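You operate a simulated robot arm through the tools that you are given. There is no shell and no other tool.

You run a simulated robot arm. Do the job below in one go: nothing can be reset, and whatever is moved stays where it is left.

JOB
Pile some things up. At the end: the white vise grease tub from the top of the packing bench is on the top of the test bench, with the silver sub with a purple band from there on top of it and the red thread plug on top of that; the white pen is on the silver drip tray; the gold adapter from the top of the packing bench stands on top of the grey hardness gauge; whatever was shut is shut again. Leave all else as you found it, and nothing knocked over.
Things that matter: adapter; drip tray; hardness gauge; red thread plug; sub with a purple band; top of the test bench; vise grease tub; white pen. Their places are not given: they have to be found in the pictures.

The check looks at the end state, three seconds after you hand in, the way a careful person would. Anything else that was tipped, shoved, dropped, spilled or broken makes it a failure.

ROBOT AND FRAMES
A 6-joint arm with a two-finger gripper, fixed in place. Base frame: the origin is at the foot of the arm, x ahead of it, y to its left, z up; the work surface is at about z = 0. Lengths are in m, angles in rad, forces in N, time in s.
With the tool pointing down near the work surface it reaches from about 0.24 to 0.62 m from the base axis. Its first joint turns from -1.152 to 1.152 rad. Payload 1.37 kg.
Tool frame: the origin (TCP) lies between the finger pads and is the grasp point; the fingertips stand 0.022 m ahead of it; z points along the fingers, y is the line along which they close. Largest opening 0.092 m; the body of the gripper starts 0.065 m behind the TCP.
Orientation is that of the tool frame in the base frame, as [roll, pitch, yaw] about the fixed x, y, z axes, in that order (R = Rz(yaw) Ry(pitch) Rx(roll)). With the fingers straight down and closing along the base's y, the tool's x points along the base's -x, its y along +y and its z along -z.

CONTROLS
- The arm moves only by the tool play_rows. Its argument "deltas" is a list of rows, each a list of 7 numbers: the opening in per cent of the stroke, from 0 (shut) to 100 (fully open), then the shift along the tool's x, y, z in m, then the turn, a rotation vector about the tool's x, y, z in rad. In form: [[gripper, tx, ty, tz, wx, wy, wz], ...]. A call has 1 to 20 rows; each row shifts and turns the commanded pose from where the row before left it, along the tool's axes as they then stand. A row lasts 0.2 s, in which the tool goes at most 0.05 m and 0.15 rad; a call with a longer step from one row to the next is refused whole, and so is a gripper value outside its range. A pose out of reach is approached as far as the arm can. The call stops where the force on the tool passes 40 N (or 10 N more than at its start, if that is more) or the arm is blocked; 0.2 s more then pass. The fingers move at their own pace and stop on an object; they squeeze with about 26 N. The grip force told is the motor's: it shows also when the fingers shut on nothing. Time passes only in rows, and 0.2 s behind the last, so rows that do not move let the fingers close. It gives the time, the measured TCP pose, the force on the tool (base axes), the opening and the grip force at its end, in the units of the frame above (readings bear some noise), with the torque about the TCP (base axes, N m) and any sound that the robot's microphone picked up.
- Cameras (640 x 400 px; columns grow to the right, rows downward): "scene" is fixed at [0.0309, -0.4496, 0.5567]; the picture's right is [0.70, -0.72, 0.00], its down [-0.59, -0.57, -0.57] and it looks along [0.41, 0.40, -0.82] (base axes); focal length 214 px, centre (320, 200). "wrist" rides on the gripper at [0.071, 0.019, -0.102] in the tool frame; the picture's right is [-0.26, 0.97, 0.00], its down [-0.75, -0.20, -0.62] and it looks along [-0.60, -0.16, 0.78] (tool axes); focal length 280 px, centre (320, 200).
- camera(camera): a new picture of that camera. No time passes.
- measure_at(camera, pixels): for up to 12 pixels [column, row] of the newest picture of that camera ("zoom" is the newest enlarged one), the place [x, y, z] in the base frame of the surface seen there, good to about 0.002 m. No time passes.
- close_up(camera, box): a new picture of the part [left, top, right, bottom] of that camera's present view, enlarged. No time passes.
- finish_job(): hands the job in; it is judged then, once.

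Leave the gripper open and the arm clear of the work at the hand-in unless told otherwise.

The tools are called after "Emit:" as name(argument=value, ...) on one line, values as JSON. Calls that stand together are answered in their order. play_rows: Moves the arm, as the interface text tells. Its arguments: {"type":"object","properties":{"deltas":{"type":"array","items":{"type":"array","items":{"type":"number"}}}},"required":["deltas"]} The other tools are called the same way: camera (camera) takes a picture; measure_at (camera, pixels) gives the place of the surface under pixels of a picture; close_up (camera, box) takes an enlarged picture of a part of a camera's view; finish_job () hands the job in.

At the start:

```text
t: 0.0
ee_pos: [0.414, 0.2758, 0.3375]
tcp_rot: [-3.14, 0.002, -3.141]
wrist_force: [0.0, 0.8, -0.1]
torque: [-0.03, -0.02, -0.02]
grip_width: 0.0923
grip_force: 0.1
```

scene: 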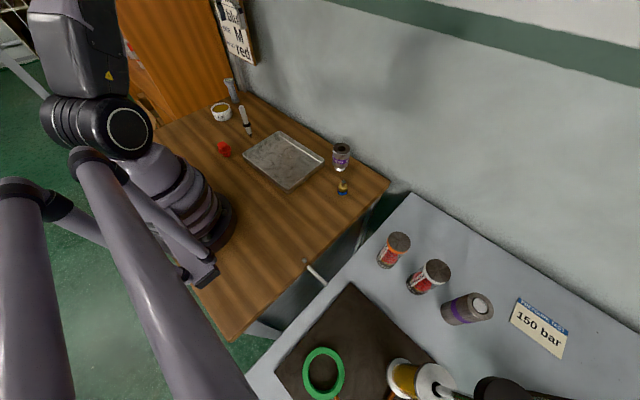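
wrist: 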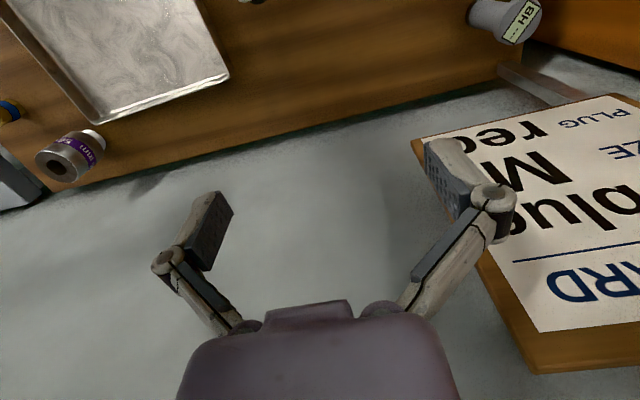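

I see a wooden bench with a tray, a white tub, a pen, a red thing and a silver cylinder. To the right there is a grey bench with cans and a mat. I'll start with enlarged pictures of both benches.

Emit:
close_up(camera="scene", box=[180, 60, 400, 220])

Emit:
close_up(camera="scene", box=[240, 200, 600, 400])

Emit:
close_up(camera="scene", box=[100, 0, 300, 130])

```text
2.50 times, centred on (290, 140) of scene
```

zoom: 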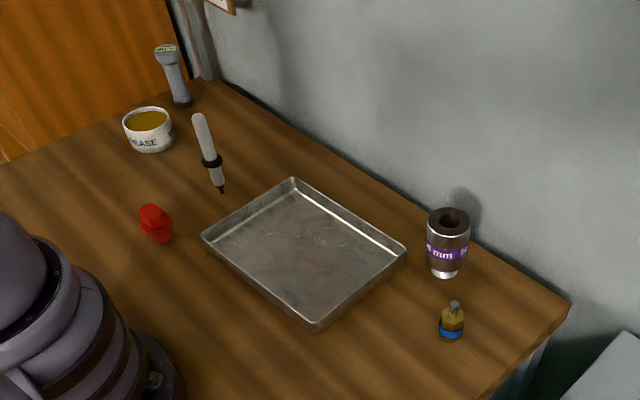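

```text
1.78 times, centred on (420, 300) of scene
```

zoom: 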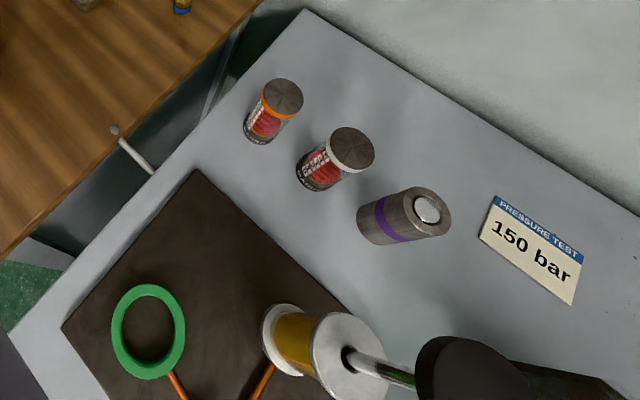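

```text
3.08 times, centred on (200, 65) of scene
```

zoom: 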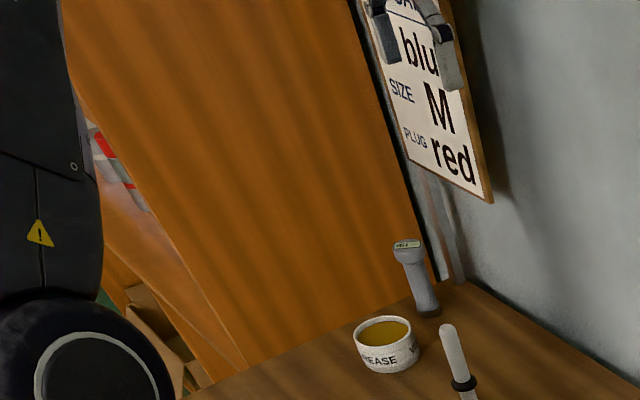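

The two benches need coordinates, so I'll measure the objects on both in a fresh scene picture.

Emit:
camera(camera="scene")

Emit:
measure_at(camera="scene", pixels=[[221, 106], [230, 83], [243, 112], [250, 134], [224, 149], [284, 160], [342, 150], [342, 188], [398, 240], [436, 268], [480, 305], [313, 272]])

Emit:
measure_at(camera="scene", pixels=[[200, 130], [230, 338], [388, 182], [240, 92], [410, 195], [250, 375], [350, 285], [540, 330], [323, 350], [560, 270], [170, 60], [240, 40]])

```text
taken
```

scene: 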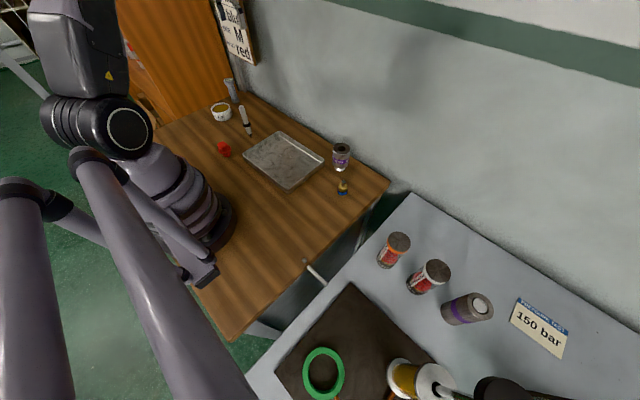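

```text
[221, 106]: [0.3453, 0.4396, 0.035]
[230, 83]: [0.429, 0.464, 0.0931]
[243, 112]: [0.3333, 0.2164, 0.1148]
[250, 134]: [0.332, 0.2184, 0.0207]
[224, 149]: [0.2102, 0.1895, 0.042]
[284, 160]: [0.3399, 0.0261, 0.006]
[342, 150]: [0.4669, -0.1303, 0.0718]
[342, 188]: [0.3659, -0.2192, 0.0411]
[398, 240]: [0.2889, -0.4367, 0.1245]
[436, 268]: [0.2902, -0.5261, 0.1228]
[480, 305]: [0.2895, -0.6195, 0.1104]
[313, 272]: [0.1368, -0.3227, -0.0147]
```

```text
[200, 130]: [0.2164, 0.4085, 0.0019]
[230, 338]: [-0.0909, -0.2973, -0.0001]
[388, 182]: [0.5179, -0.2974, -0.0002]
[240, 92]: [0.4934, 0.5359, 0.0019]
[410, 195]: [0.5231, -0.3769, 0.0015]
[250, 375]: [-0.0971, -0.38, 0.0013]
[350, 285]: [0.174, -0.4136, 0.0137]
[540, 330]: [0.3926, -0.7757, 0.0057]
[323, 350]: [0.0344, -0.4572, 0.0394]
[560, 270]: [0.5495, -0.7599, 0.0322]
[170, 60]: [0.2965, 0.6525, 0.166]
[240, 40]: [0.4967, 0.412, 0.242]
```

The grey bench carries a "PRESSURE TEST 150 bar" card, so it may be the test bench. I'll check what the wrist camera shows of the card and gauge, and look at the scene's upper left for other places.

Emit:
close_up(camera="wrist", box=[400, 0, 640, 380])

Emit:
close_up(camera="wrist", box=[0, 0, 240, 220])

Emit:
close_up(camera="scene", box=[0, 0, 200, 125])

Emit:
close_up(camera="scene", box=[240, 230, 400, 330])

Emit:
close_up(camera="scene", box=[360, 220, 520, 320])

```text
1.05 times, centred on (520, 190) of wrist (not enlarged: the box is as wide or as high as the picture)
```

zoom: 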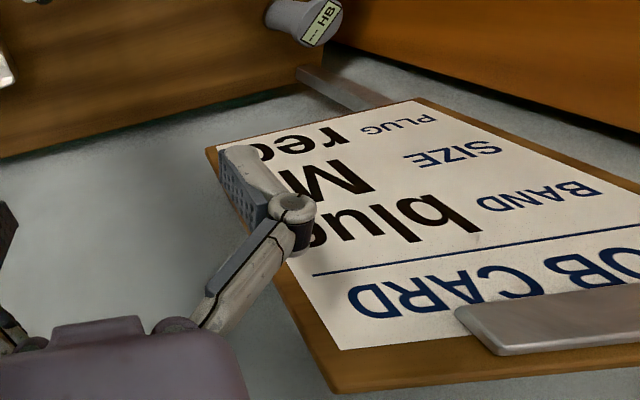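

```text
1.82 times, centred on (120, 110) of wrist
```

zoom: 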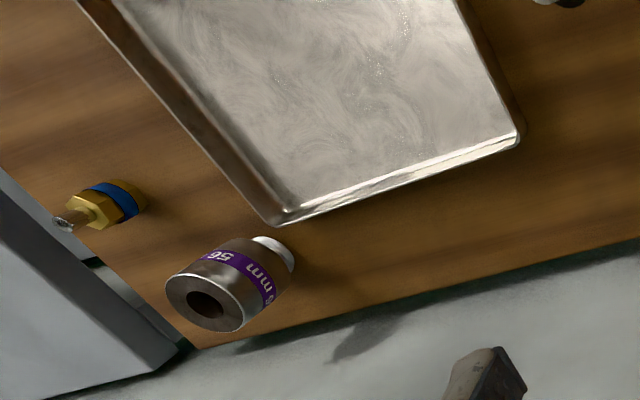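

```text
3.20 times, centred on (100, 62) of scene
```

zoom: 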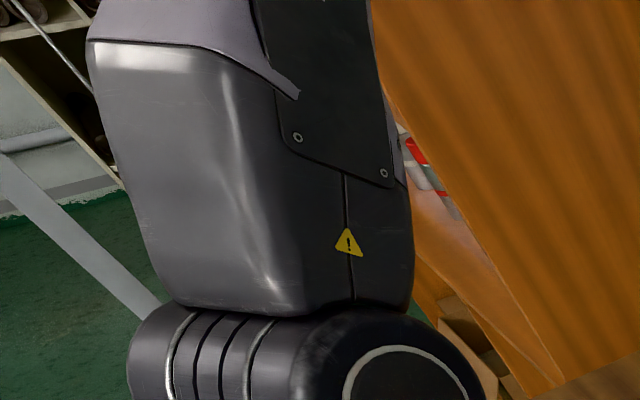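

```text
4.00 times, centred on (320, 280) of scene
```

zoom: 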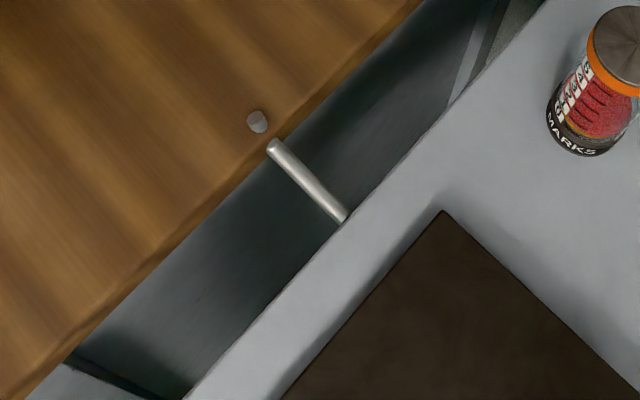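

```text
4.00 times, centred on (440, 270) of scene
```

zoom: 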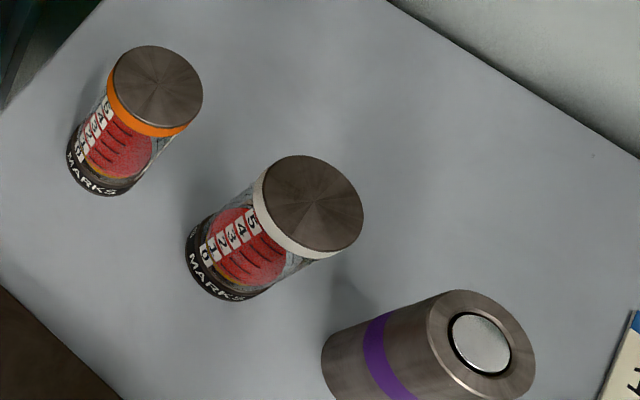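

The job card reads BAND blue / SIZE M / PLUG red. Next I'll measure the orange panel, the rod by the bench edge, the cans, the grey bench's sub and the mat corners.

Emit:
measure_at(camera="scene", pixels=[[130, 10], [200, 10], [150, 40], [200, 60], [220, 80], [180, 90], [160, 100], [170, 113], [145, 80], [132, 55], [140, 108], [150, 115]])

Emit:
measure_at(camera="scene", pixels=[[304, 261], [309, 267], [324, 283], [350, 284], [436, 355], [276, 368], [384, 262], [413, 287], [450, 318], [463, 315], [465, 295], [385, 365]])

Emit:
measure_at(camera="scene", pixels=[[320, 300], [290, 300], [420, 375], [450, 380], [500, 385], [323, 345], [312, 365], [600, 390], [400, 240], [430, 265], [340, 250], [355, 235]])

```text
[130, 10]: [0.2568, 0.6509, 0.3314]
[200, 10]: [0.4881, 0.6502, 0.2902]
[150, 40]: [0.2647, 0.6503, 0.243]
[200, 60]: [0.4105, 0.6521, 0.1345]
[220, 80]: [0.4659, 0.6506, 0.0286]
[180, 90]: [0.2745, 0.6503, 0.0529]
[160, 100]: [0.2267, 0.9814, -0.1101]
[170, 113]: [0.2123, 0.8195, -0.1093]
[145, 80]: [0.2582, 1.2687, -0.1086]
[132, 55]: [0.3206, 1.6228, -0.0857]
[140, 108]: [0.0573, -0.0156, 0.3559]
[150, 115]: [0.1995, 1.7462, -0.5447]
```

```text
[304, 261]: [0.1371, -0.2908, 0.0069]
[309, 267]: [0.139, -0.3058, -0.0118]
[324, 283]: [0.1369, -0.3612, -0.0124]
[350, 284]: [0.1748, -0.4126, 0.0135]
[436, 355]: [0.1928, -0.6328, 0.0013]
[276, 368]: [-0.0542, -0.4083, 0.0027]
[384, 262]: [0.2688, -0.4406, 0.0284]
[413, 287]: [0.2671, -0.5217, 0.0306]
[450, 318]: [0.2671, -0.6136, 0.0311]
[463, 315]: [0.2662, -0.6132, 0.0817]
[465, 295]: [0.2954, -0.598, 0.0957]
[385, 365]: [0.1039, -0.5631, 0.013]
```

```text
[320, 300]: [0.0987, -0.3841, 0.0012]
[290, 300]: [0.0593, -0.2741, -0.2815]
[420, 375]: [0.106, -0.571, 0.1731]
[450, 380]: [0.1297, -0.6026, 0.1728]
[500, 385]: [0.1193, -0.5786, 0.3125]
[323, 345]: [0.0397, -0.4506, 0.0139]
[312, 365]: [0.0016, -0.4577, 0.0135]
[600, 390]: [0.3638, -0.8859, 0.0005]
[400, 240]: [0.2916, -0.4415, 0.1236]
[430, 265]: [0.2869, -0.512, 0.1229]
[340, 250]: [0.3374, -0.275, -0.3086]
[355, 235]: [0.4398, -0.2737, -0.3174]
```

The orange panel stands at y≈0.65 with nothing reachable behind it. The grey bench top is at z≈0. I'll raise the arm and swing it toward y≈-0.2, gripper open and well above everything, to inspect both benches with the wrist camera.

Emit:
play_rows(deltas=[[100, 0.0095, -0.0397, -0.0052, 0, 0, 0], [100, 0.0095, -0.0397, -0.0052, 0, 0, 0], [100, 0.0095, -0.0397, -0.0052, 0, 0, 0], [100, 0.0095, -0.0397, -0.0052, 0, 0, 0], [100, 0.0095, -0.0397, -0.0052, 0, 0, 0], [100, 0.0095, -0.0397, -0.0052, 0, 0, 0], [100, 0.0095, -0.0397, -0.0052, 0, 0, 0], [100, 0.0095, -0.0397, -0.0052, 0, 0, 0], [100, 0.0095, -0.0397, -0.0052, 0, 0, 0], [100, 0.0095, -0.0397, -0.0052, 0, 0, 0], [100, 0.0095, -0.0397, -0.0052, 0, 0, 0], [100, 0.0095, -0.0397, -0.0052, 0, 0, 0]])

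Emit:
camera(camera="wrist")

Emit:
camera(camera="scene")

```text
t: 2.6
ee_pos: [0.2994, -0.2029, 0.3987]
tcp_rot: [3.14, 0.001, -3.14]
wrist_force: [-0.8, 0.4, 0.2]
torque: [-0.03, 0.0, -0.02]
grip_width: 0.0922
grip_force: 0.1
```

```text
taken
```

wrist: 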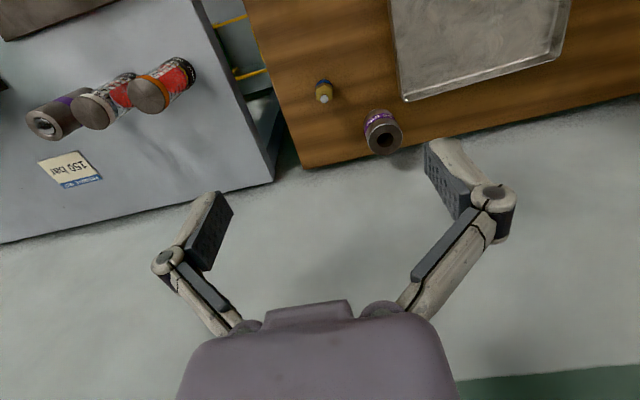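

```text
taken
```

scene: 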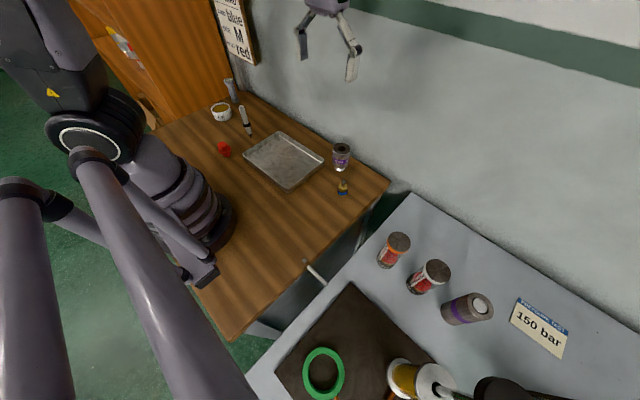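

I'll turn the tool about 0.9 rad toward the grey bench and back off a little to see its objects and any other items there.

Emit:
play_rows(deltas=[[100, 0.015, 0, 0, 0, 0, 0.15], [100, 0.015, 0, 0, 0, 0, 0.15], [100, 0.015, 0, 0, 0, 0, 0.15], [100, 0.01, 0, 0, 0, 0, 0.15], [100, 0.01, 0, 0, 0, 0, 0.15], [100, 0.01, 0, 0, 0, 0, 0.15]])

Emit:
camera(camera="wrist")

```text
t: 4.0
ee_pos: [0.2311, -0.1785, 0.3985]
tcp_rot: [3.14, 0.0, 2.239]
wrist_force: [0.4, 0.0, -0.6]
torque: [-0.01, -0.01, -0.02]
grip_width: 0.0921
grip_force: 0.0
```

```text
taken
```

wrist: 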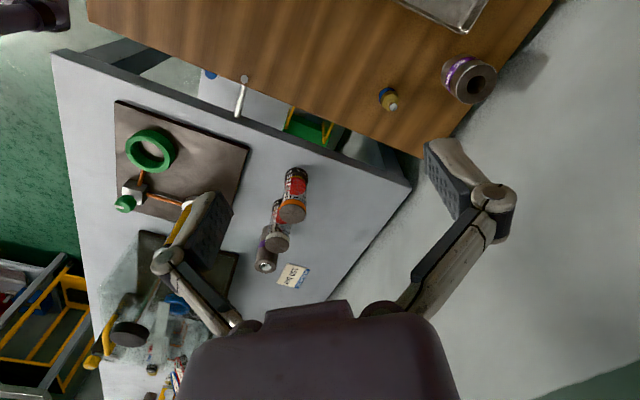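

The grey bench also has a green ring on the mat and other items further out. Something lies in the gap between the benches under the rod, so I'll zoom there and on the rest.

Emit:
close_up(camera="wrist", box=[160, 40, 400, 190])

Emit:
close_up(camera="wrist", box=[80, 200, 330, 400])

Emit:
close_up(camera="wrist", box=[220, 150, 340, 300])

```text
2.67 times, centred on (280, 115) of wrist
```

zoom: 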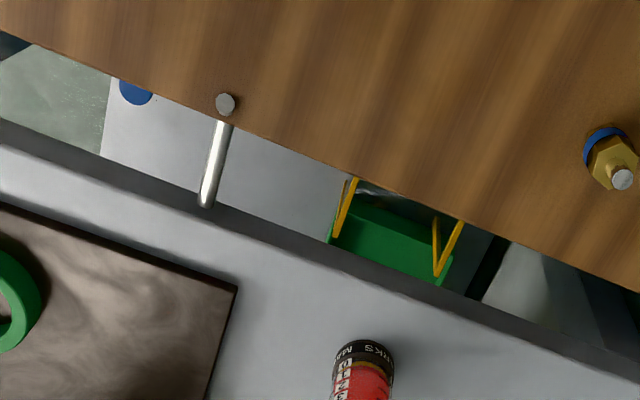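

```text
2.00 times, centred on (205, 300) of wrist
```

zoom: 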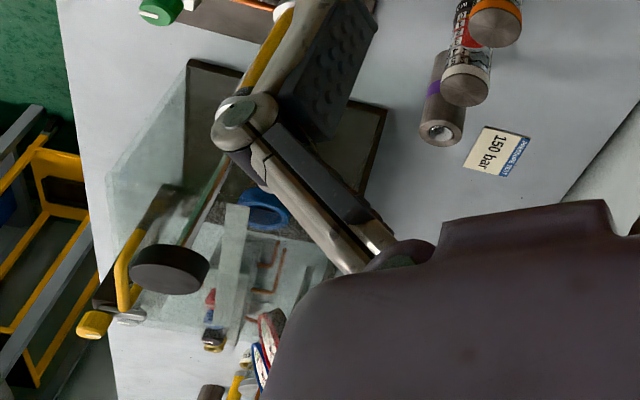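

```text
2.67 times, centred on (280, 225) of wrist
```

zoom: 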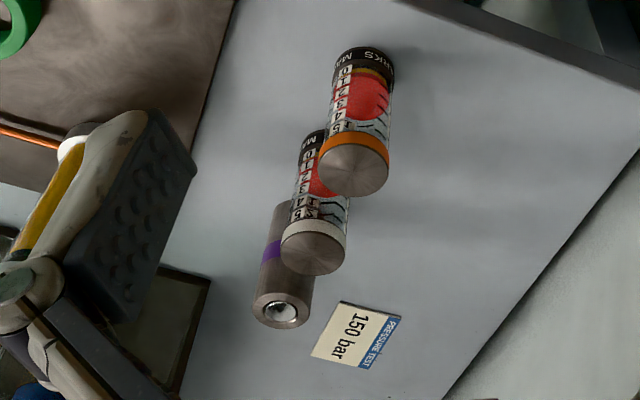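

A second gold adapter and a second purple-banded sub are on the grey test bench, and its sub looks out of reach. So "from there" must mean the packing bench (the wooden one). I'll turn back and go lower for a close look at the sub and adapter there.

Emit:
play_rows(deltas=[[100, 0, 0, 0, 0, 0, -0.15], [100, 0, 0, 0, 0, 0, -0.15], [100, 0, 0, 0, 0, 0, -0.15], [100, 0, 0, 0, 0, 0, -0.15], [100, 0, 0, 0, 0, 0, -0.15], [100, 0, 0, 0, 0, 0, -0.15], [100, -0.007, 0, 0.033, 0, 0, 0], [100, -0.007, 0, 0.033, 0, 0, 0], [100, -0.007, 0, 0.033, 0, 0, 0]])

Emit:
camera(camera="wrist")

Emit:
close_up(camera="wrist", box=[200, 40, 480, 215])

```text
t: 6.0
ee_pos: [0.2541, -0.1772, 0.3004]
tcp_rot: [-3.141, 0.002, -3.14]
wrist_force: [-0.2, -0.1, 0.3]
torque: [0.01, 0.01, -0.01]
grip_width: 0.0919
grip_force: 0.0
```

```text
taken
```

wrist: 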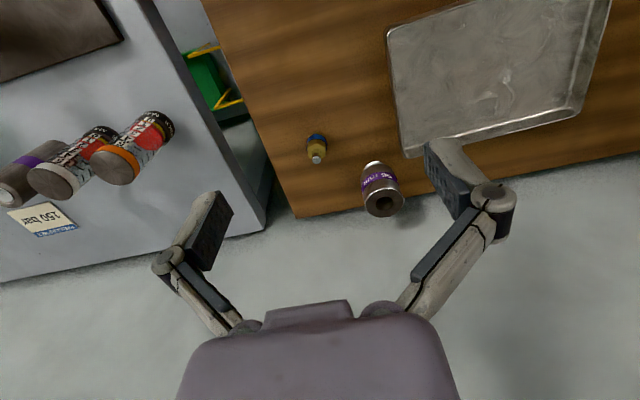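

```text
2.29 times, centred on (340, 128) of wrist
```

zoom: 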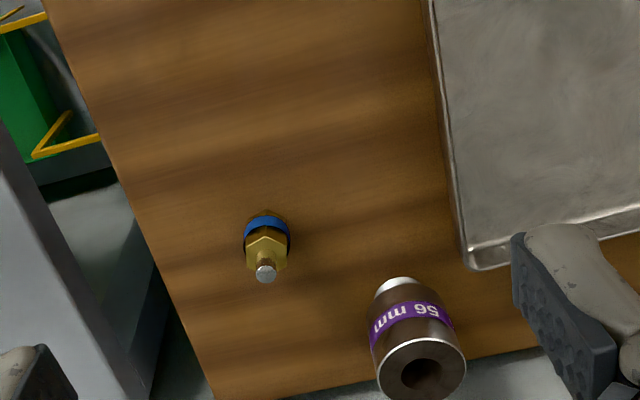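

I'll measure the sub's rim and foot, and the adapter's top, sides and foot, in this enlarged view.

Emit:
measure_at(camera="zoom", pixels=[[380, 372], [463, 368], [422, 341], [422, 375], [384, 297], [397, 278], [412, 282], [397, 300], [410, 310], [374, 340], [455, 345], [425, 398]])

Emit:
measure_at(camera="zoom", pixels=[[265, 273], [265, 258], [258, 250], [248, 245], [287, 245], [246, 230], [289, 230], [266, 212], [266, 222], [247, 265], [285, 265], [266, 208]])

Emit:
measure_at(camera="scene", pixels=[[342, 145], [333, 149], [350, 149], [342, 166], [336, 168], [348, 168], [342, 171], [342, 181], [336, 186], [347, 186], [342, 193], [342, 195]])

```text
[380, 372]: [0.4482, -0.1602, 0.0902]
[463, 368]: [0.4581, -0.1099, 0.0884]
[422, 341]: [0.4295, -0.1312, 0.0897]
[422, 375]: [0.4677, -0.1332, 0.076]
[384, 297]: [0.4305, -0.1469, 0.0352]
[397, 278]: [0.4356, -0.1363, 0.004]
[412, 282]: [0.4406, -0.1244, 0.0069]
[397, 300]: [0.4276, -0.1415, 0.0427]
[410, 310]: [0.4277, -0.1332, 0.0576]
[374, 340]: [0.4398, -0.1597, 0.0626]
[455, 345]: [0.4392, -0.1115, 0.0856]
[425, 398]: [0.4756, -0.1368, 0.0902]
```

```text
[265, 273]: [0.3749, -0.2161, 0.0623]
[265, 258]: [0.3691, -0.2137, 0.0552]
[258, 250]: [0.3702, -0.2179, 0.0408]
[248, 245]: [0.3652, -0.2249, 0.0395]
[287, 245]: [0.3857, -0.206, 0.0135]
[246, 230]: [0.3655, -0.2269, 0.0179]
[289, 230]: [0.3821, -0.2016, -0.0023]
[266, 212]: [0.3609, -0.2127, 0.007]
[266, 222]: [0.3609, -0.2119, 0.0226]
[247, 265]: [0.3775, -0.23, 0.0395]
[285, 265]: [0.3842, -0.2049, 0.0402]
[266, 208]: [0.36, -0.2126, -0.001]
```

```text
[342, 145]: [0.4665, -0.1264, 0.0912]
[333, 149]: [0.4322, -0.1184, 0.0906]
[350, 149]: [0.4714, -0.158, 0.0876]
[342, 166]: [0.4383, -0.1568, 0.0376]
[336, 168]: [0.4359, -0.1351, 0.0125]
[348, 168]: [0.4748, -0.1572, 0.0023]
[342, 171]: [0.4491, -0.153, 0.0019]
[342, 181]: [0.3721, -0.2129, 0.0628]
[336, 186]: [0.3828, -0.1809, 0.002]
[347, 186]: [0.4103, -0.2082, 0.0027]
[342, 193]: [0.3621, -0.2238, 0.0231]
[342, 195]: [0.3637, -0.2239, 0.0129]
```

Readings so far:

| Item | Position (x, y) | Height | Size |
|---|---|---|---|
| Sub | (0.454, -0.135) | 0.09 | rim Ø≈0.052, narrower pin foot |
| Adapter | (0.374, -0.216) | 0.0625 | stud on top |

Next I'll swing to the left half to inspect the tub, gauge, pen and plug.

Emit:
play_rows(deltas=[[100, -0.004, 0.042, 0, 0, 0, 0], [100, -0.004, 0.042, 0, 0, 0, 0], [100, -0.004, 0.042, 0, 0, 0, 0], [100, -0.004, 0.042, 0, 0, 0, 0], [100, 0, 0.042, 0, 0, 0, 0], [100, 0, 0.042, 0, 0, 0, 0], [100, 0.004, 0.042, 0, 0, 0, 0], [100, 0.004, 0.042, 0, 0, 0, 0], [100, 0.006, 0.042, 0, 0, 0, 0], [100, 0.006, 0.042, 0, 0, 0, 0], [100, 0.006, 0.042, 0, 0, 0, 0]])

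Emit:
camera(camera="wrist")

Emit:
camera(camera="scene")

```text
t: 8.4
ee_pos: [0.2426, 0.2842, 0.3018]
tcp_rot: [3.141, 0.002, -3.141]
wrist_force: [-0.2, -0.2, -0.1]
torque: [0.0, 0.02, -0.02]
grip_width: 0.092
grip_force: 0.1
```

```text
taken
```

wrist: 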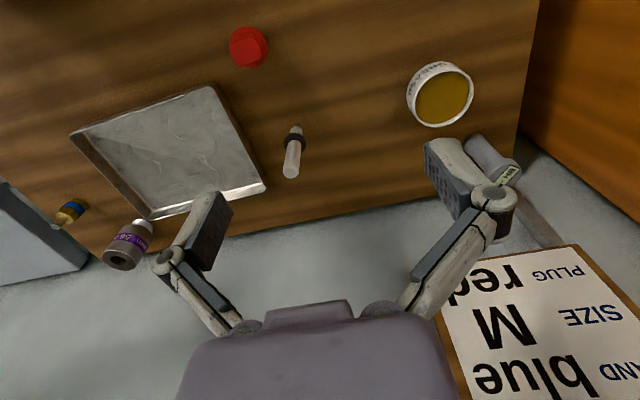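

```text
taken
```

scene: 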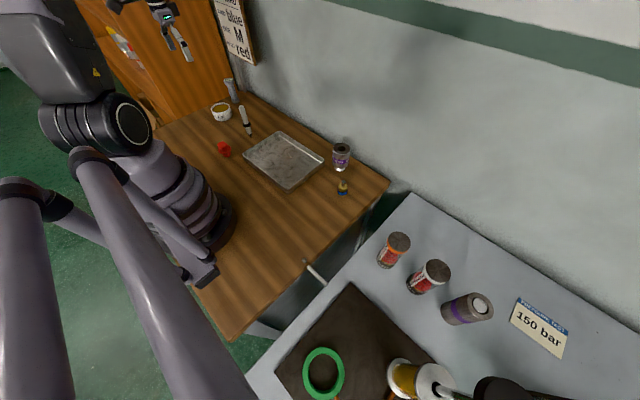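

Emit:
close_up(camera="wrist", box=[380, 40, 540, 220])

Emit:
close_up(camera="wrist", box=[210, 10, 370, 200])

Emit:
close_up(camera="scene", box=[200, 70, 280, 170])

Emit:
measure_at(camera="wrist", pixels=[[410, 95], [473, 85], [440, 62], [440, 126], [442, 95], [412, 110], [430, 70], [467, 110], [445, 75], [445, 115], [425, 95], [462, 95]])

Emit:
measure_at(camera="wrist", pixels=[[247, 45], [232, 45], [266, 45], [249, 30], [249, 62], [296, 130], [284, 137], [304, 140], [292, 160], [291, 175], [284, 165], [300, 162]])

Emit:
measure_at(camera="wrist", pixels=[[510, 177], [505, 170], [518, 178], [508, 183], [480, 150], [472, 145], [490, 145], [476, 138], [85, 132], [205, 90], [262, 185], [150, 218]])

```text
2.22 times, centred on (460, 130) of wrist
```

zoom: 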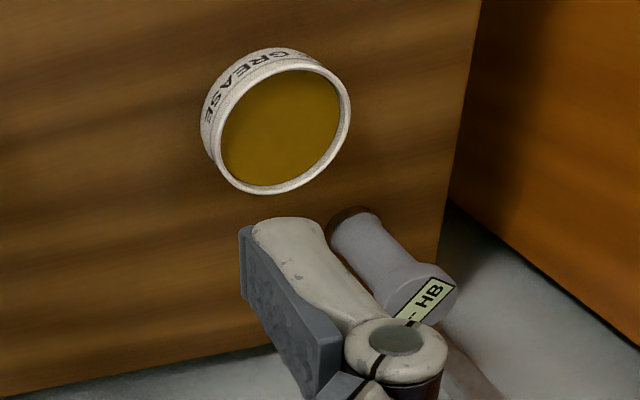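

```text
2.11 times, centred on (290, 105) of wrist
```

zoom: 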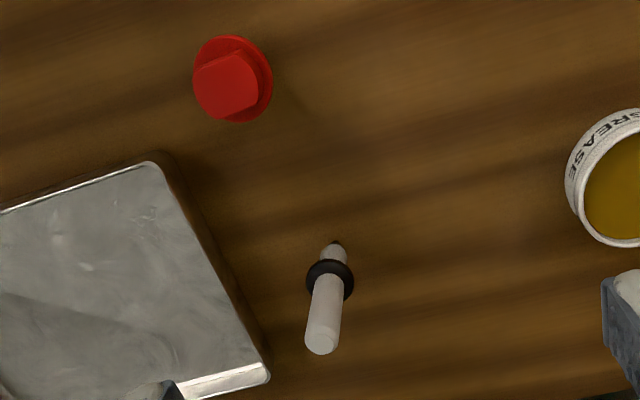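

```text
4.00 times, centred on (240, 120) of scene
```

zoom: 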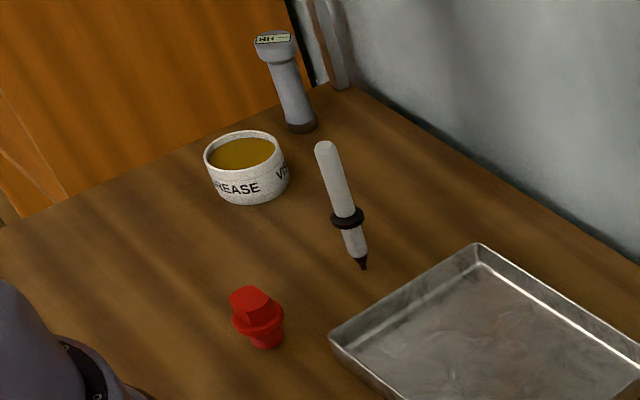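

```text
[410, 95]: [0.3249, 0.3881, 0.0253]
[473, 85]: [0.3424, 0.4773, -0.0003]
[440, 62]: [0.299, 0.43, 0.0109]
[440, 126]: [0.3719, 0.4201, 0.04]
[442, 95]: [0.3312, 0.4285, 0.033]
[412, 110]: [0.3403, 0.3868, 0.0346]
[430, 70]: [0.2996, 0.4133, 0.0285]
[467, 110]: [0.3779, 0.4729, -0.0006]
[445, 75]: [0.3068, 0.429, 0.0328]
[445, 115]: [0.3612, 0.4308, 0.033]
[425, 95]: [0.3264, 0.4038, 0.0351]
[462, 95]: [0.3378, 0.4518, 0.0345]
```

```text
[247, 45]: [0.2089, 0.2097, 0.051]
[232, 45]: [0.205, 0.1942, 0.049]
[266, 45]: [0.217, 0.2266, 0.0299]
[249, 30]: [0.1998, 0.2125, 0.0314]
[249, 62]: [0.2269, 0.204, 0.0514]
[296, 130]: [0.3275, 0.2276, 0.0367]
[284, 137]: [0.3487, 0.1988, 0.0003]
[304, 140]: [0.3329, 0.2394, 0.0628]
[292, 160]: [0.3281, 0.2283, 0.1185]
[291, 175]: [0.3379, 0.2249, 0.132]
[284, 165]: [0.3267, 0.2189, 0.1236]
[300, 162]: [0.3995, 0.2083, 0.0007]
```

```text
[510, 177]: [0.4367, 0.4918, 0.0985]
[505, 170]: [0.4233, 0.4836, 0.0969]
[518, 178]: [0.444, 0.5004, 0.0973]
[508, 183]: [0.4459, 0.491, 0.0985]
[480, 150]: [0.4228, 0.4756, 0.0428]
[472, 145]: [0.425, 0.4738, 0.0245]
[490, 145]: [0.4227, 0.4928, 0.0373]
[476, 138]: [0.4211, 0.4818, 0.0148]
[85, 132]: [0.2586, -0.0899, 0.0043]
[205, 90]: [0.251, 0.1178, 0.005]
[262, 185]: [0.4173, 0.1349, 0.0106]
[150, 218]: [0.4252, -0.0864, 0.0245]
```

The dimensions are getting clearer, and the pen stands upright on its tip. I'll zoom tighter on the pen, plug, tub and gauge in the scene view to judge their shapes.

Emit:
close_up(camera="scene", box=[230, 100, 270, 140])

Emit:
close_up(camera="scene", box=[210, 135, 240, 165])

Emit:
close_up(camera="scene", box=[208, 70, 248, 125])

```text
10.00 times, centred on (250, 120) of scene
```

zoom: 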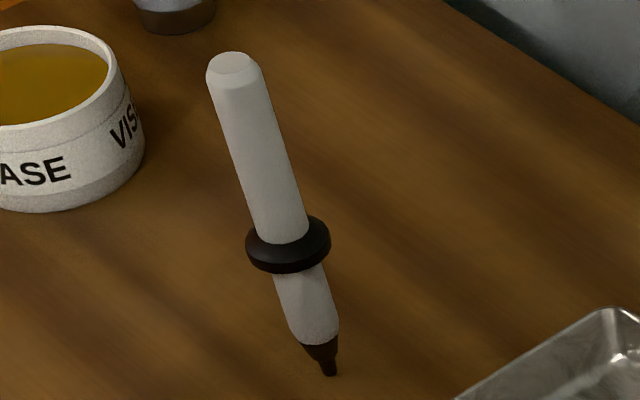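

```text
13.33 times, centred on (225, 150) of scene
```

zoom: 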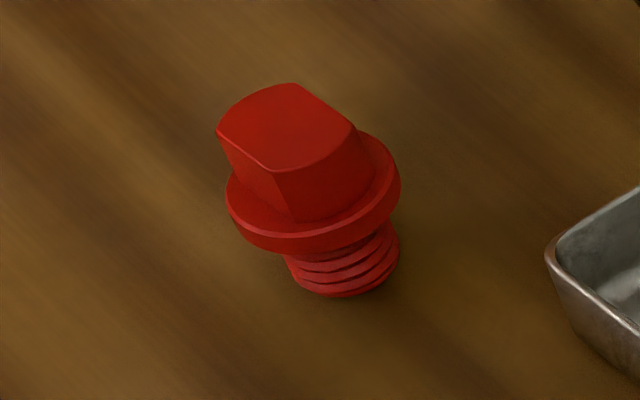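

```text
7.27 times, centred on (228, 98) of scene
```

zoom: 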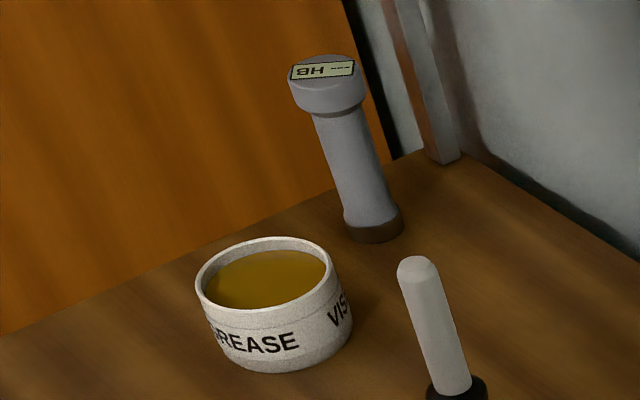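

Shapes:
- **Pen:** plain shaft with a ring at about z 0.05 and its top at z 0.132.
- **Plug:** threaded stub, flange and a two-flat head, the flats facing roughly ±x.
- **Tub:** full, with grease just below the rim.

The pen goes first. I'll hover above it at about (0.336, 0.2245), z 0.2.

Emit:
play_rows(deltas=[[100, -0.0234, -0.0149, 0.0254, 0, 0, 0], [100, -0.0234, -0.0149, 0.0254, 0, 0, 0], [100, -0.0234, -0.0149, 0.0254, 0, 0, 0], [70, -0.0234, -0.0149, 0.0254, 0, 0, 0], [60, 0, 0, 0, 0, 0, 0]])

Emit:
camera(camera="wrist")

Emit:
close_up(camera="scene", box=[190, 40, 290, 140])

```text
t: 9.6
ee_pos: [0.3345, 0.2235, 0.2011]
tcp_rot: [3.141, 0.001, -3.14]
wrist_force: [0.0, -0.9, -0.3]
torque: [0.02, 0.03, -0.01]
grip_width: 0.0551
grip_force: 0.0
```

```text
taken
```

wrist: 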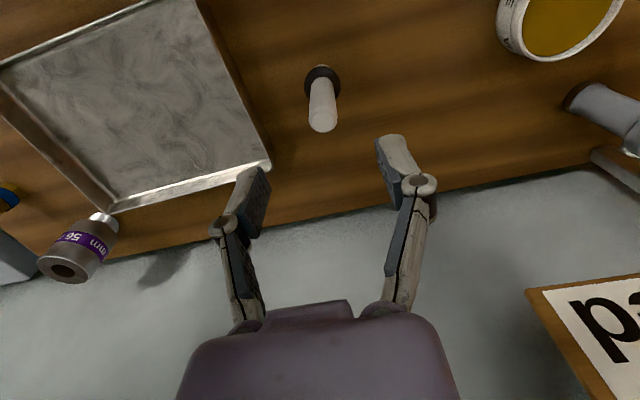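

```text
4.00 times, centred on (240, 90) of scene
```

zoom: 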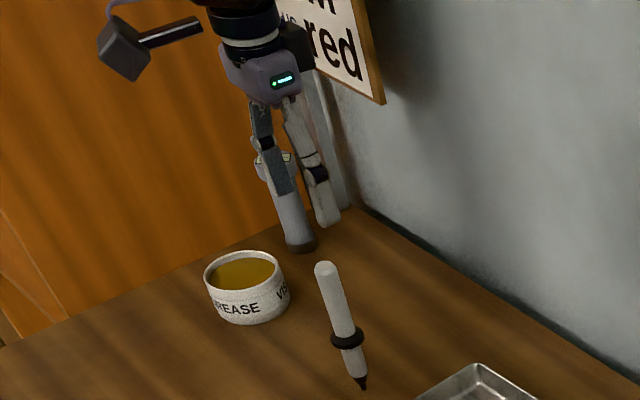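

The fingers hang above the pen. I'll measure its top and sides from this closer view before going down.

Emit:
close_up(camera="wrist", box=[280, 50, 380, 150])

Emit:
measure_at(camera="wrist", pixels=[[322, 124], [312, 122], [332, 122], [322, 130], [322, 116], [312, 105], [332, 100], [320, 95], [308, 90], [339, 85], [321, 68], [320, 85]])

```text
4.00 times, centred on (330, 100) of wrist
```

zoom: 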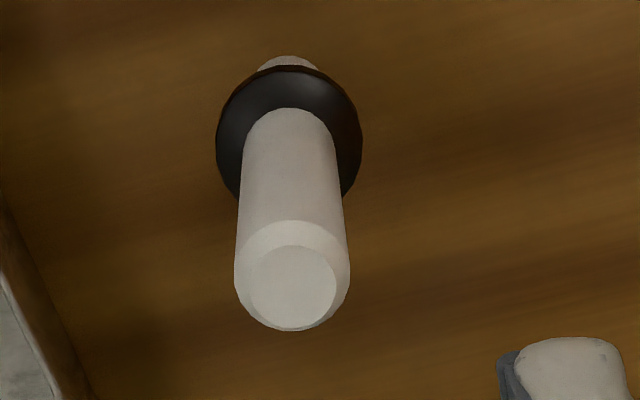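

```text
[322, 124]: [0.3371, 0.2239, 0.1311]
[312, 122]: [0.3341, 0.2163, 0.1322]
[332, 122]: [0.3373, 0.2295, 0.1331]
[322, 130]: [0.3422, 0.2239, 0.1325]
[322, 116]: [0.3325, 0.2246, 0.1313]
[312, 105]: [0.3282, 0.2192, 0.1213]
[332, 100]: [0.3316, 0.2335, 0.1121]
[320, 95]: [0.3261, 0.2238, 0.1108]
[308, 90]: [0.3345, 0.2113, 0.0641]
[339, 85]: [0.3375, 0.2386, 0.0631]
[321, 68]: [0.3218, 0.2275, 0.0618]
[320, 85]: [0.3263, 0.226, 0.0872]
```

The pen axis is at (0.336, 0.2243) with radius about 0.0095, and the ring top is at z 0.064. I'll go down to TCP z 0.10 so the fingertips stay above the ring, and narrow the fingers gently.

Emit:
play_rows(deltas=[[60, -0.0015, 0.0007, 0.025, 0, 0, 0], [60, 0, 0, 0.026, 0, 0, 0], [60, 0, 0, 0.025, 0, 0, 0], [60, 0, 0, 0.025, 0, 0, 0], [45, 0, 0, 0, 0, 0, 0], [36, 0, 0, 0, 0, 0, 0], [32, 0, 0, 0, 0, 0, 0]])

Emit:
camera(camera="wrist")

Emit:
close_up(camera="scene", box=[200, 60, 290, 150])

```text
t: 11.2
ee_pos: [0.3377, 0.2247, 0.0982]
tcp_rot: [3.14, 0.003, 3.142]
wrist_force: [-0.3, -0.7, -0.3]
torque: [0.0, 0.01, 0.0]
grip_width: 0.0293
grip_force: 0.0
```

```text
taken
```

wrist: 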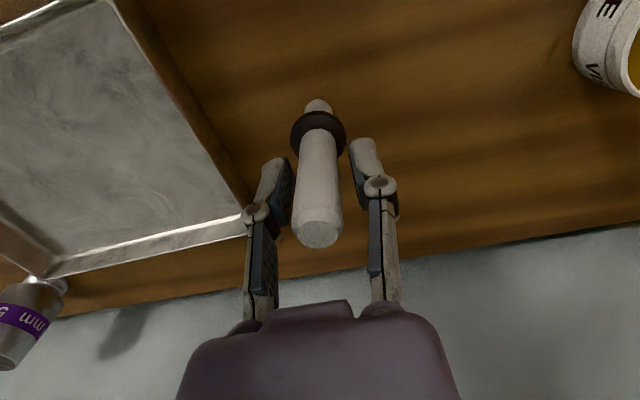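

```text
4.44 times, centred on (245, 105) of scene
```

zoom: 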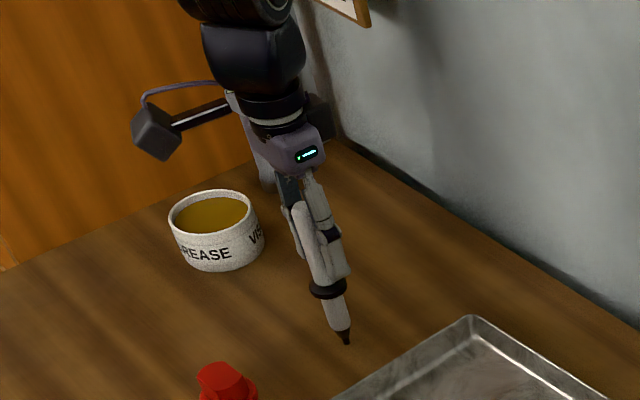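

The pen sits slightly nearer the left finger, about 4 px of gap against 12 px on the right. I'll shift 1.5 mm toward -y and close gently.

Emit:
play_rows(deltas=[[32, 0, -0.0015, 0, 0, 0, 0], [26, 0, 0, 0, 0, 0, 0], [22, 0, 0, 0, 0, 0, 0], [19, 0, 0, 0, 0, 0, 0], [14, 0, 0, 0, 0, 0, 0], [5, 0, 0, 0, 0, 0, 0], [0, 0, 0, 0, 0, 0, 0], [0, 0, 0, 0, 0, 0, 0]])

Emit:
camera(camera="wrist")

Emit:
close_up(camera="scene", box=[200, 60, 290, 150])

```text
t: 13.0
ee_pos: [0.3377, 0.2241, 0.0994]
tcp_rot: [-3.142, 0.002, 3.14]
wrist_force: [-0.4, 0.2, 0.8]
torque: [0.07, 0.02, -0.02]
grip_width: 0.018
grip_force: 26.2
```

```text
taken
```

wrist: 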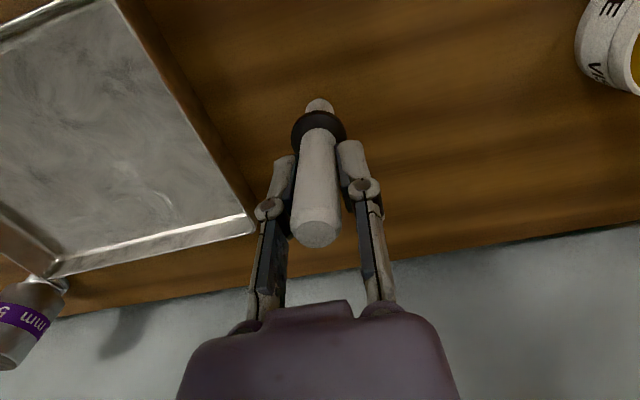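

```text
4.44 times, centred on (245, 105) of scene
```

zoom: 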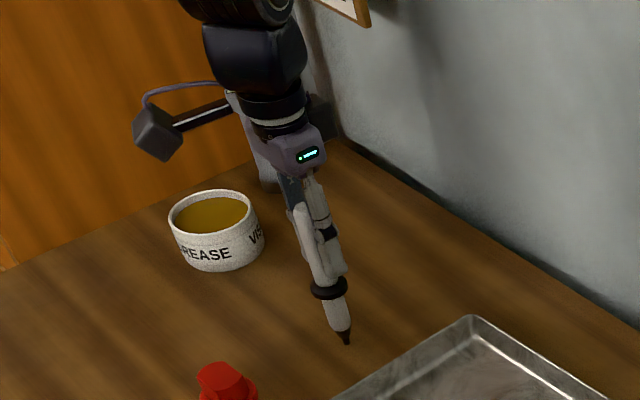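

The pen is held with the width at 0.018. I'll lift it 0.1 m, carry it to the middle of the tray and come down to just above its floor.

Emit:
play_rows(deltas=[[0, 0, 0, -0.02, 0, 0, 0], [0, 0, 0, -0.04, 0, 0, 0], [0, 0, 0, -0.04, 0, 0, 0], [0, 0, -0.038, 0, 0, 0, 0], [0, 0, -0.038, 0, 0, 0, 0], [0, 0, -0.038, 0, 0, 0, 0], [0, 0, -0.038, 0, 0, 0, 0], [0, 0, -0.038, 0, 0, 0, 0], [0, 0, 0, 0.03, 0, 0, 0], [0, 0, 0, 0.03, 0, 0, 0], [0, 0, 0, 0.02, 0, 0, 0]])

Emit:
camera(camera="scene")

Emit:
close_up(camera="scene", box=[240, 80, 340, 200])

Emit:
camera(camera="wrist")

```text
t: 15.4
ee_pos: [0.3374, 0.0336, 0.1185]
tcp_rot: [-3.14, 0.003, -3.141]
wrist_force: [-0.4, -0.3, -0.7]
torque: [0.01, -0.02, -0.03]
grip_width: 0.0174
grip_force: 26.0
```

```text
taken
```

scene: 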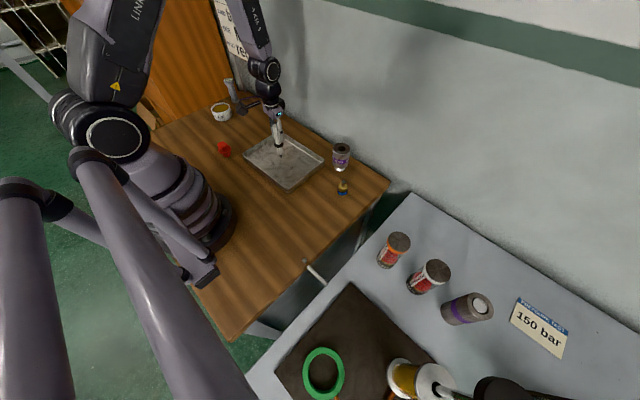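

```text
3.33 times, centred on (290, 140) of scene
```

zoom: 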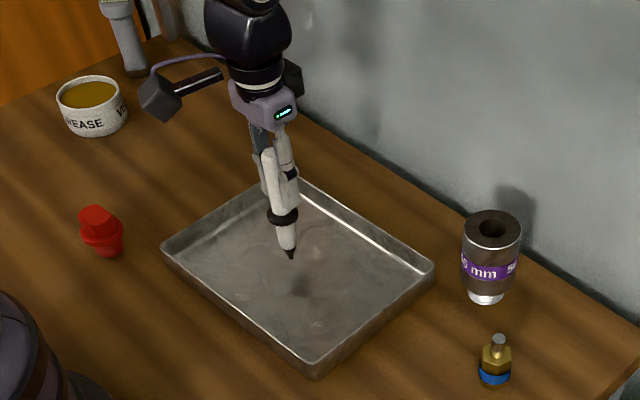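

```text
taken
```

wrist: 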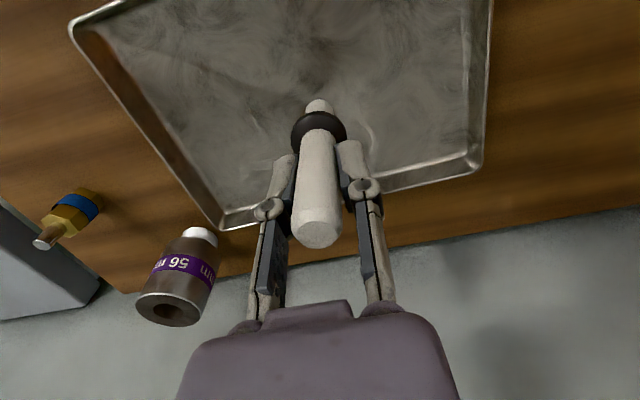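

The pen hangs over the tray. I'll measure the tray floor height around it before the last few millimetres.

Emit:
measure_at(camera="scene", pixels=[[275, 160], [285, 165], [290, 170], [280, 172], [300, 165], [265, 155], [320, 158], [290, 192], [245, 156], [281, 135], [290, 155], [303, 160]])

Emit:
measure_at(camera="wrist", pixels=[[200, 60], [400, 60], [430, 120], [300, 40], [230, 140], [400, 150], [82, 25], [225, 220], [478, 165], [480, 20]])

```text
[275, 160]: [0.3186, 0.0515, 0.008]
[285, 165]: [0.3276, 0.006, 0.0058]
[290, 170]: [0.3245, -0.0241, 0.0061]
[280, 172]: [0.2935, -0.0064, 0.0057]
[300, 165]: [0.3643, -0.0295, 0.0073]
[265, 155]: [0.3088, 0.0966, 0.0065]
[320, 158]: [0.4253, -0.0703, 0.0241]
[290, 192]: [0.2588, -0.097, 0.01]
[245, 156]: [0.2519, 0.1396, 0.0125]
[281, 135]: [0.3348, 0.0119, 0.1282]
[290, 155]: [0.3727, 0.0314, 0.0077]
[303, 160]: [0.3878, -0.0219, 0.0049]
```

```text
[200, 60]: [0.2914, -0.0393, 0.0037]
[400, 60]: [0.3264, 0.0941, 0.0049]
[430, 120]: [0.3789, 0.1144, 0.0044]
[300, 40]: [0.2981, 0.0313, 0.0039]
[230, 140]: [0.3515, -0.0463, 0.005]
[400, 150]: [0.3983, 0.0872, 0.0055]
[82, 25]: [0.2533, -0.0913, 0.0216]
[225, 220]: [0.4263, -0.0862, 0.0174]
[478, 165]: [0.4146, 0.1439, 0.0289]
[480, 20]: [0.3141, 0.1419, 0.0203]
```

The tray floor is at about 0.005, so the tip should touch at TCP z≈0.105. I'll lower in small steps and watch the force.

Emit:
play_rows(deltas=[[0, 0, 0, 0.007, 0, 0, 0], [0, 0, 0, 0.003, 0, 0, 0], [0, 0, 0, 0.002, 0, 0, 0], [0, 0, 0, 0.001, 0, 0, 0], [0, 0, 0, 0, 0, 0, 0]])

Emit:
close_up(camera="scene", box=[255, 110, 315, 180])

```text
t: 16.6
ee_pos: [0.3386, 0.0344, 0.1041]
tcp_rot: [3.141, 0.001, 3.141]
wrist_force: [-0.2, -0.1, -1.8]
torque: [-0.01, 0.01, 0.0]
grip_width: 0.0178
grip_force: 26.1
```

```text
5.71 times, centred on (285, 145) of scene
```

zoom: 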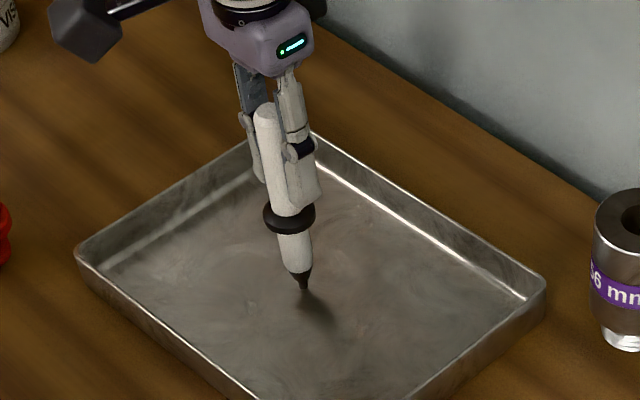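

There's no clear contact yet, and the shadow is still apart from the tip. I'll go down 1 mm at a time.

Emit:
play_rows(deltas=[[0, 0, 0, 0.001, 0, 0, 0], [0, 0, 0, 0, 0, 0, 0]])

Emit:
play_rows(deltas=[[0, 0, 0, 0.001, 0, 0, 0], [0, 0, 0, 0, 0, 0, 0]])

Emit:
close_up(camera="scene", box=[270, 140, 300, 170])

```text
t: 17.2
ee_pos: [0.3382, 0.0331, 0.103]
tcp_rot: [3.141, 0.002, -3.141]
wrist_force: [0.9, 0.1, 2.4]
torque: [0.01, 0.03, 0.01]
grip_width: 0.0176
grip_force: 25.7
```

```text
t: 17.8
ee_pos: [0.3387, 0.0345, 0.103]
tcp_rot: [3.141, 0.002, -3.141]
wrist_force: [-2.4, 0.5, 21.6]
torque: [0.02, 0.37, 0.0]
grip_width: 0.0179
grip_force: 26.0
```

```text
13.33 times, centred on (285, 155) of scene
```

zoom: 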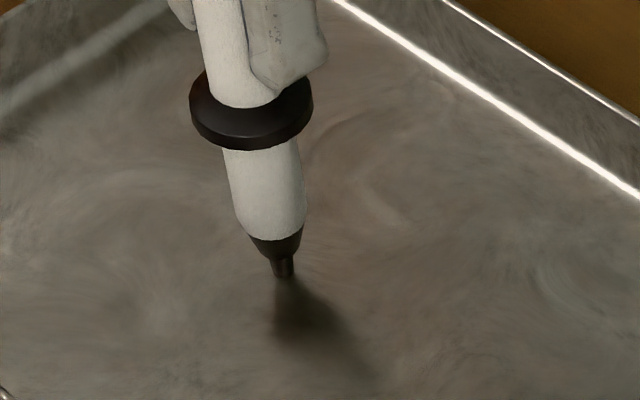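

Contact came with 21.6 N, which is too firm. I'll back off 0.8 mm and check.

Emit:
play_rows(deltas=[[0, 0, 0, -0.0008, 0, 0, 0], [0, 0, 0, 0, 0, 0, 0]])

```text
t: 18.4
ee_pos: [0.3387, 0.034, 0.1034]
tcp_rot: [-3.141, 0.001, -3.141]
wrist_force: [0.6, -0.5, 4.5]
torque: [0.01, -0.11, -0.02]
grip_width: 0.0178
grip_force: 25.9
```

The load is now light at 4.5 N. I'll open the fingers slowly and watch whether the pen stays standing.

Emit:
play_rows(deltas=[[18, 0, 0, 0, 0, 0, 0], [20, 0, 0, 0, 0, 0, 0], [22, 0, 0, 0, 0, 0, 0], [26, 0, 0, 0, 0, 0, 0], [30, 0, 0, 0, 0, 0, 0], [30, 0, 0, 0, 0, 0, 0]])

Emit:
close_up(camera="scene", box=[255, 110, 315, 180])

Emit:
camera(camera="wrist")

```text
t: 19.8
ee_pos: [0.3385, 0.0339, 0.1045]
tcp_rot: [-3.141, 0.001, 3.141]
wrist_force: [-0.3, 0.0, 1.1]
torque: [0.01, 0.01, 0.0]
grip_width: 0.0275
grip_force: 0.0
```

```text
5.71 times, centred on (285, 145) of scene
```

zoom: 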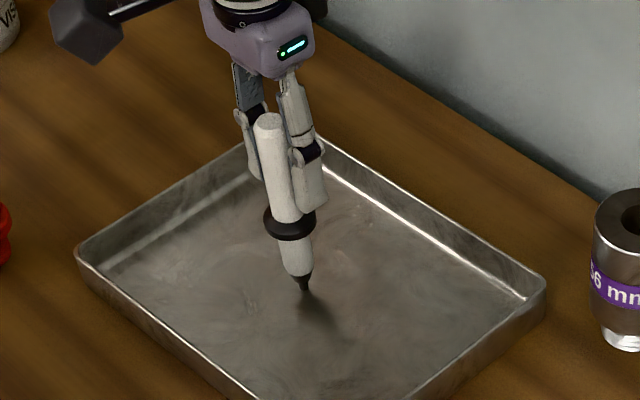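

```text
taken
```

wrist: 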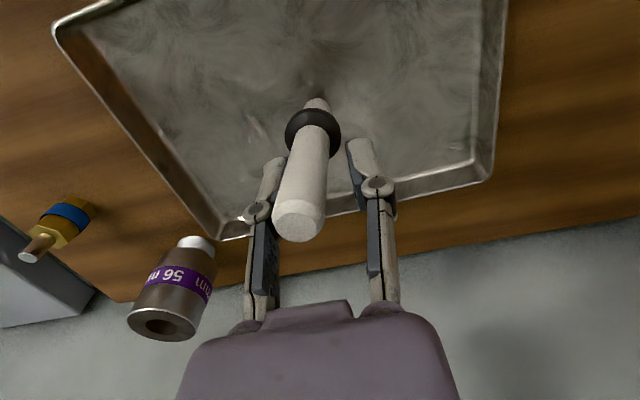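

The pen is leaning on the left finger, so it didn't stand by itself. The stored lateral load probably tipped it. I'll close again to bring it upright, then ease up to zero load before letting go.

Emit:
play_rows(deltas=[[26, 0, 0, 0, 0, 0, 0], [22, 0, 0, 0, 0, 0, 0], [18, 0, 0, 0, 0, 0, 0], [10, 0, 0, 0, 0, 0, 0], [0, 0, 0, 0, 0, 0, 0], [0, 0, 0, 0, 0, 0, 0]])

Emit:
close_up(camera="scene", box=[265, 120, 305, 170])

Emit:
camera(camera="wrist")

```text
t: 21.2
ee_pos: [0.3387, 0.0334, 0.1036]
tcp_rot: [-3.141, 0.002, -3.141]
wrist_force: [0.4, -0.5, 0.0]
torque: [0.01, 0.02, 0.01]
grip_width: 0.0001
grip_force: 26.1
```

```text
8.00 times, centred on (285, 145) of scene
```

zoom: 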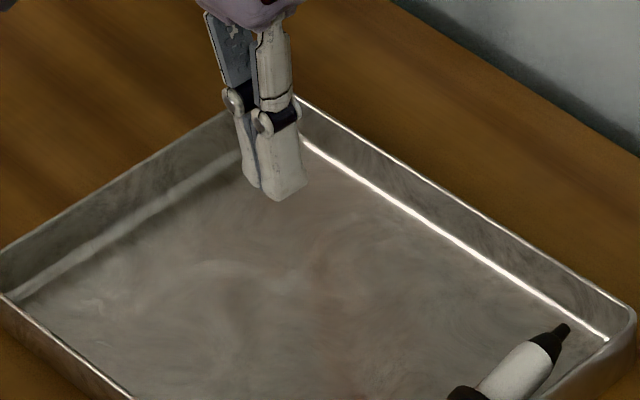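

```text
taken
```

wrist: 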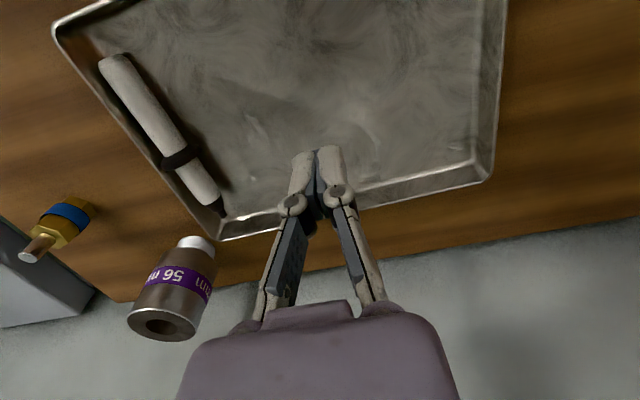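

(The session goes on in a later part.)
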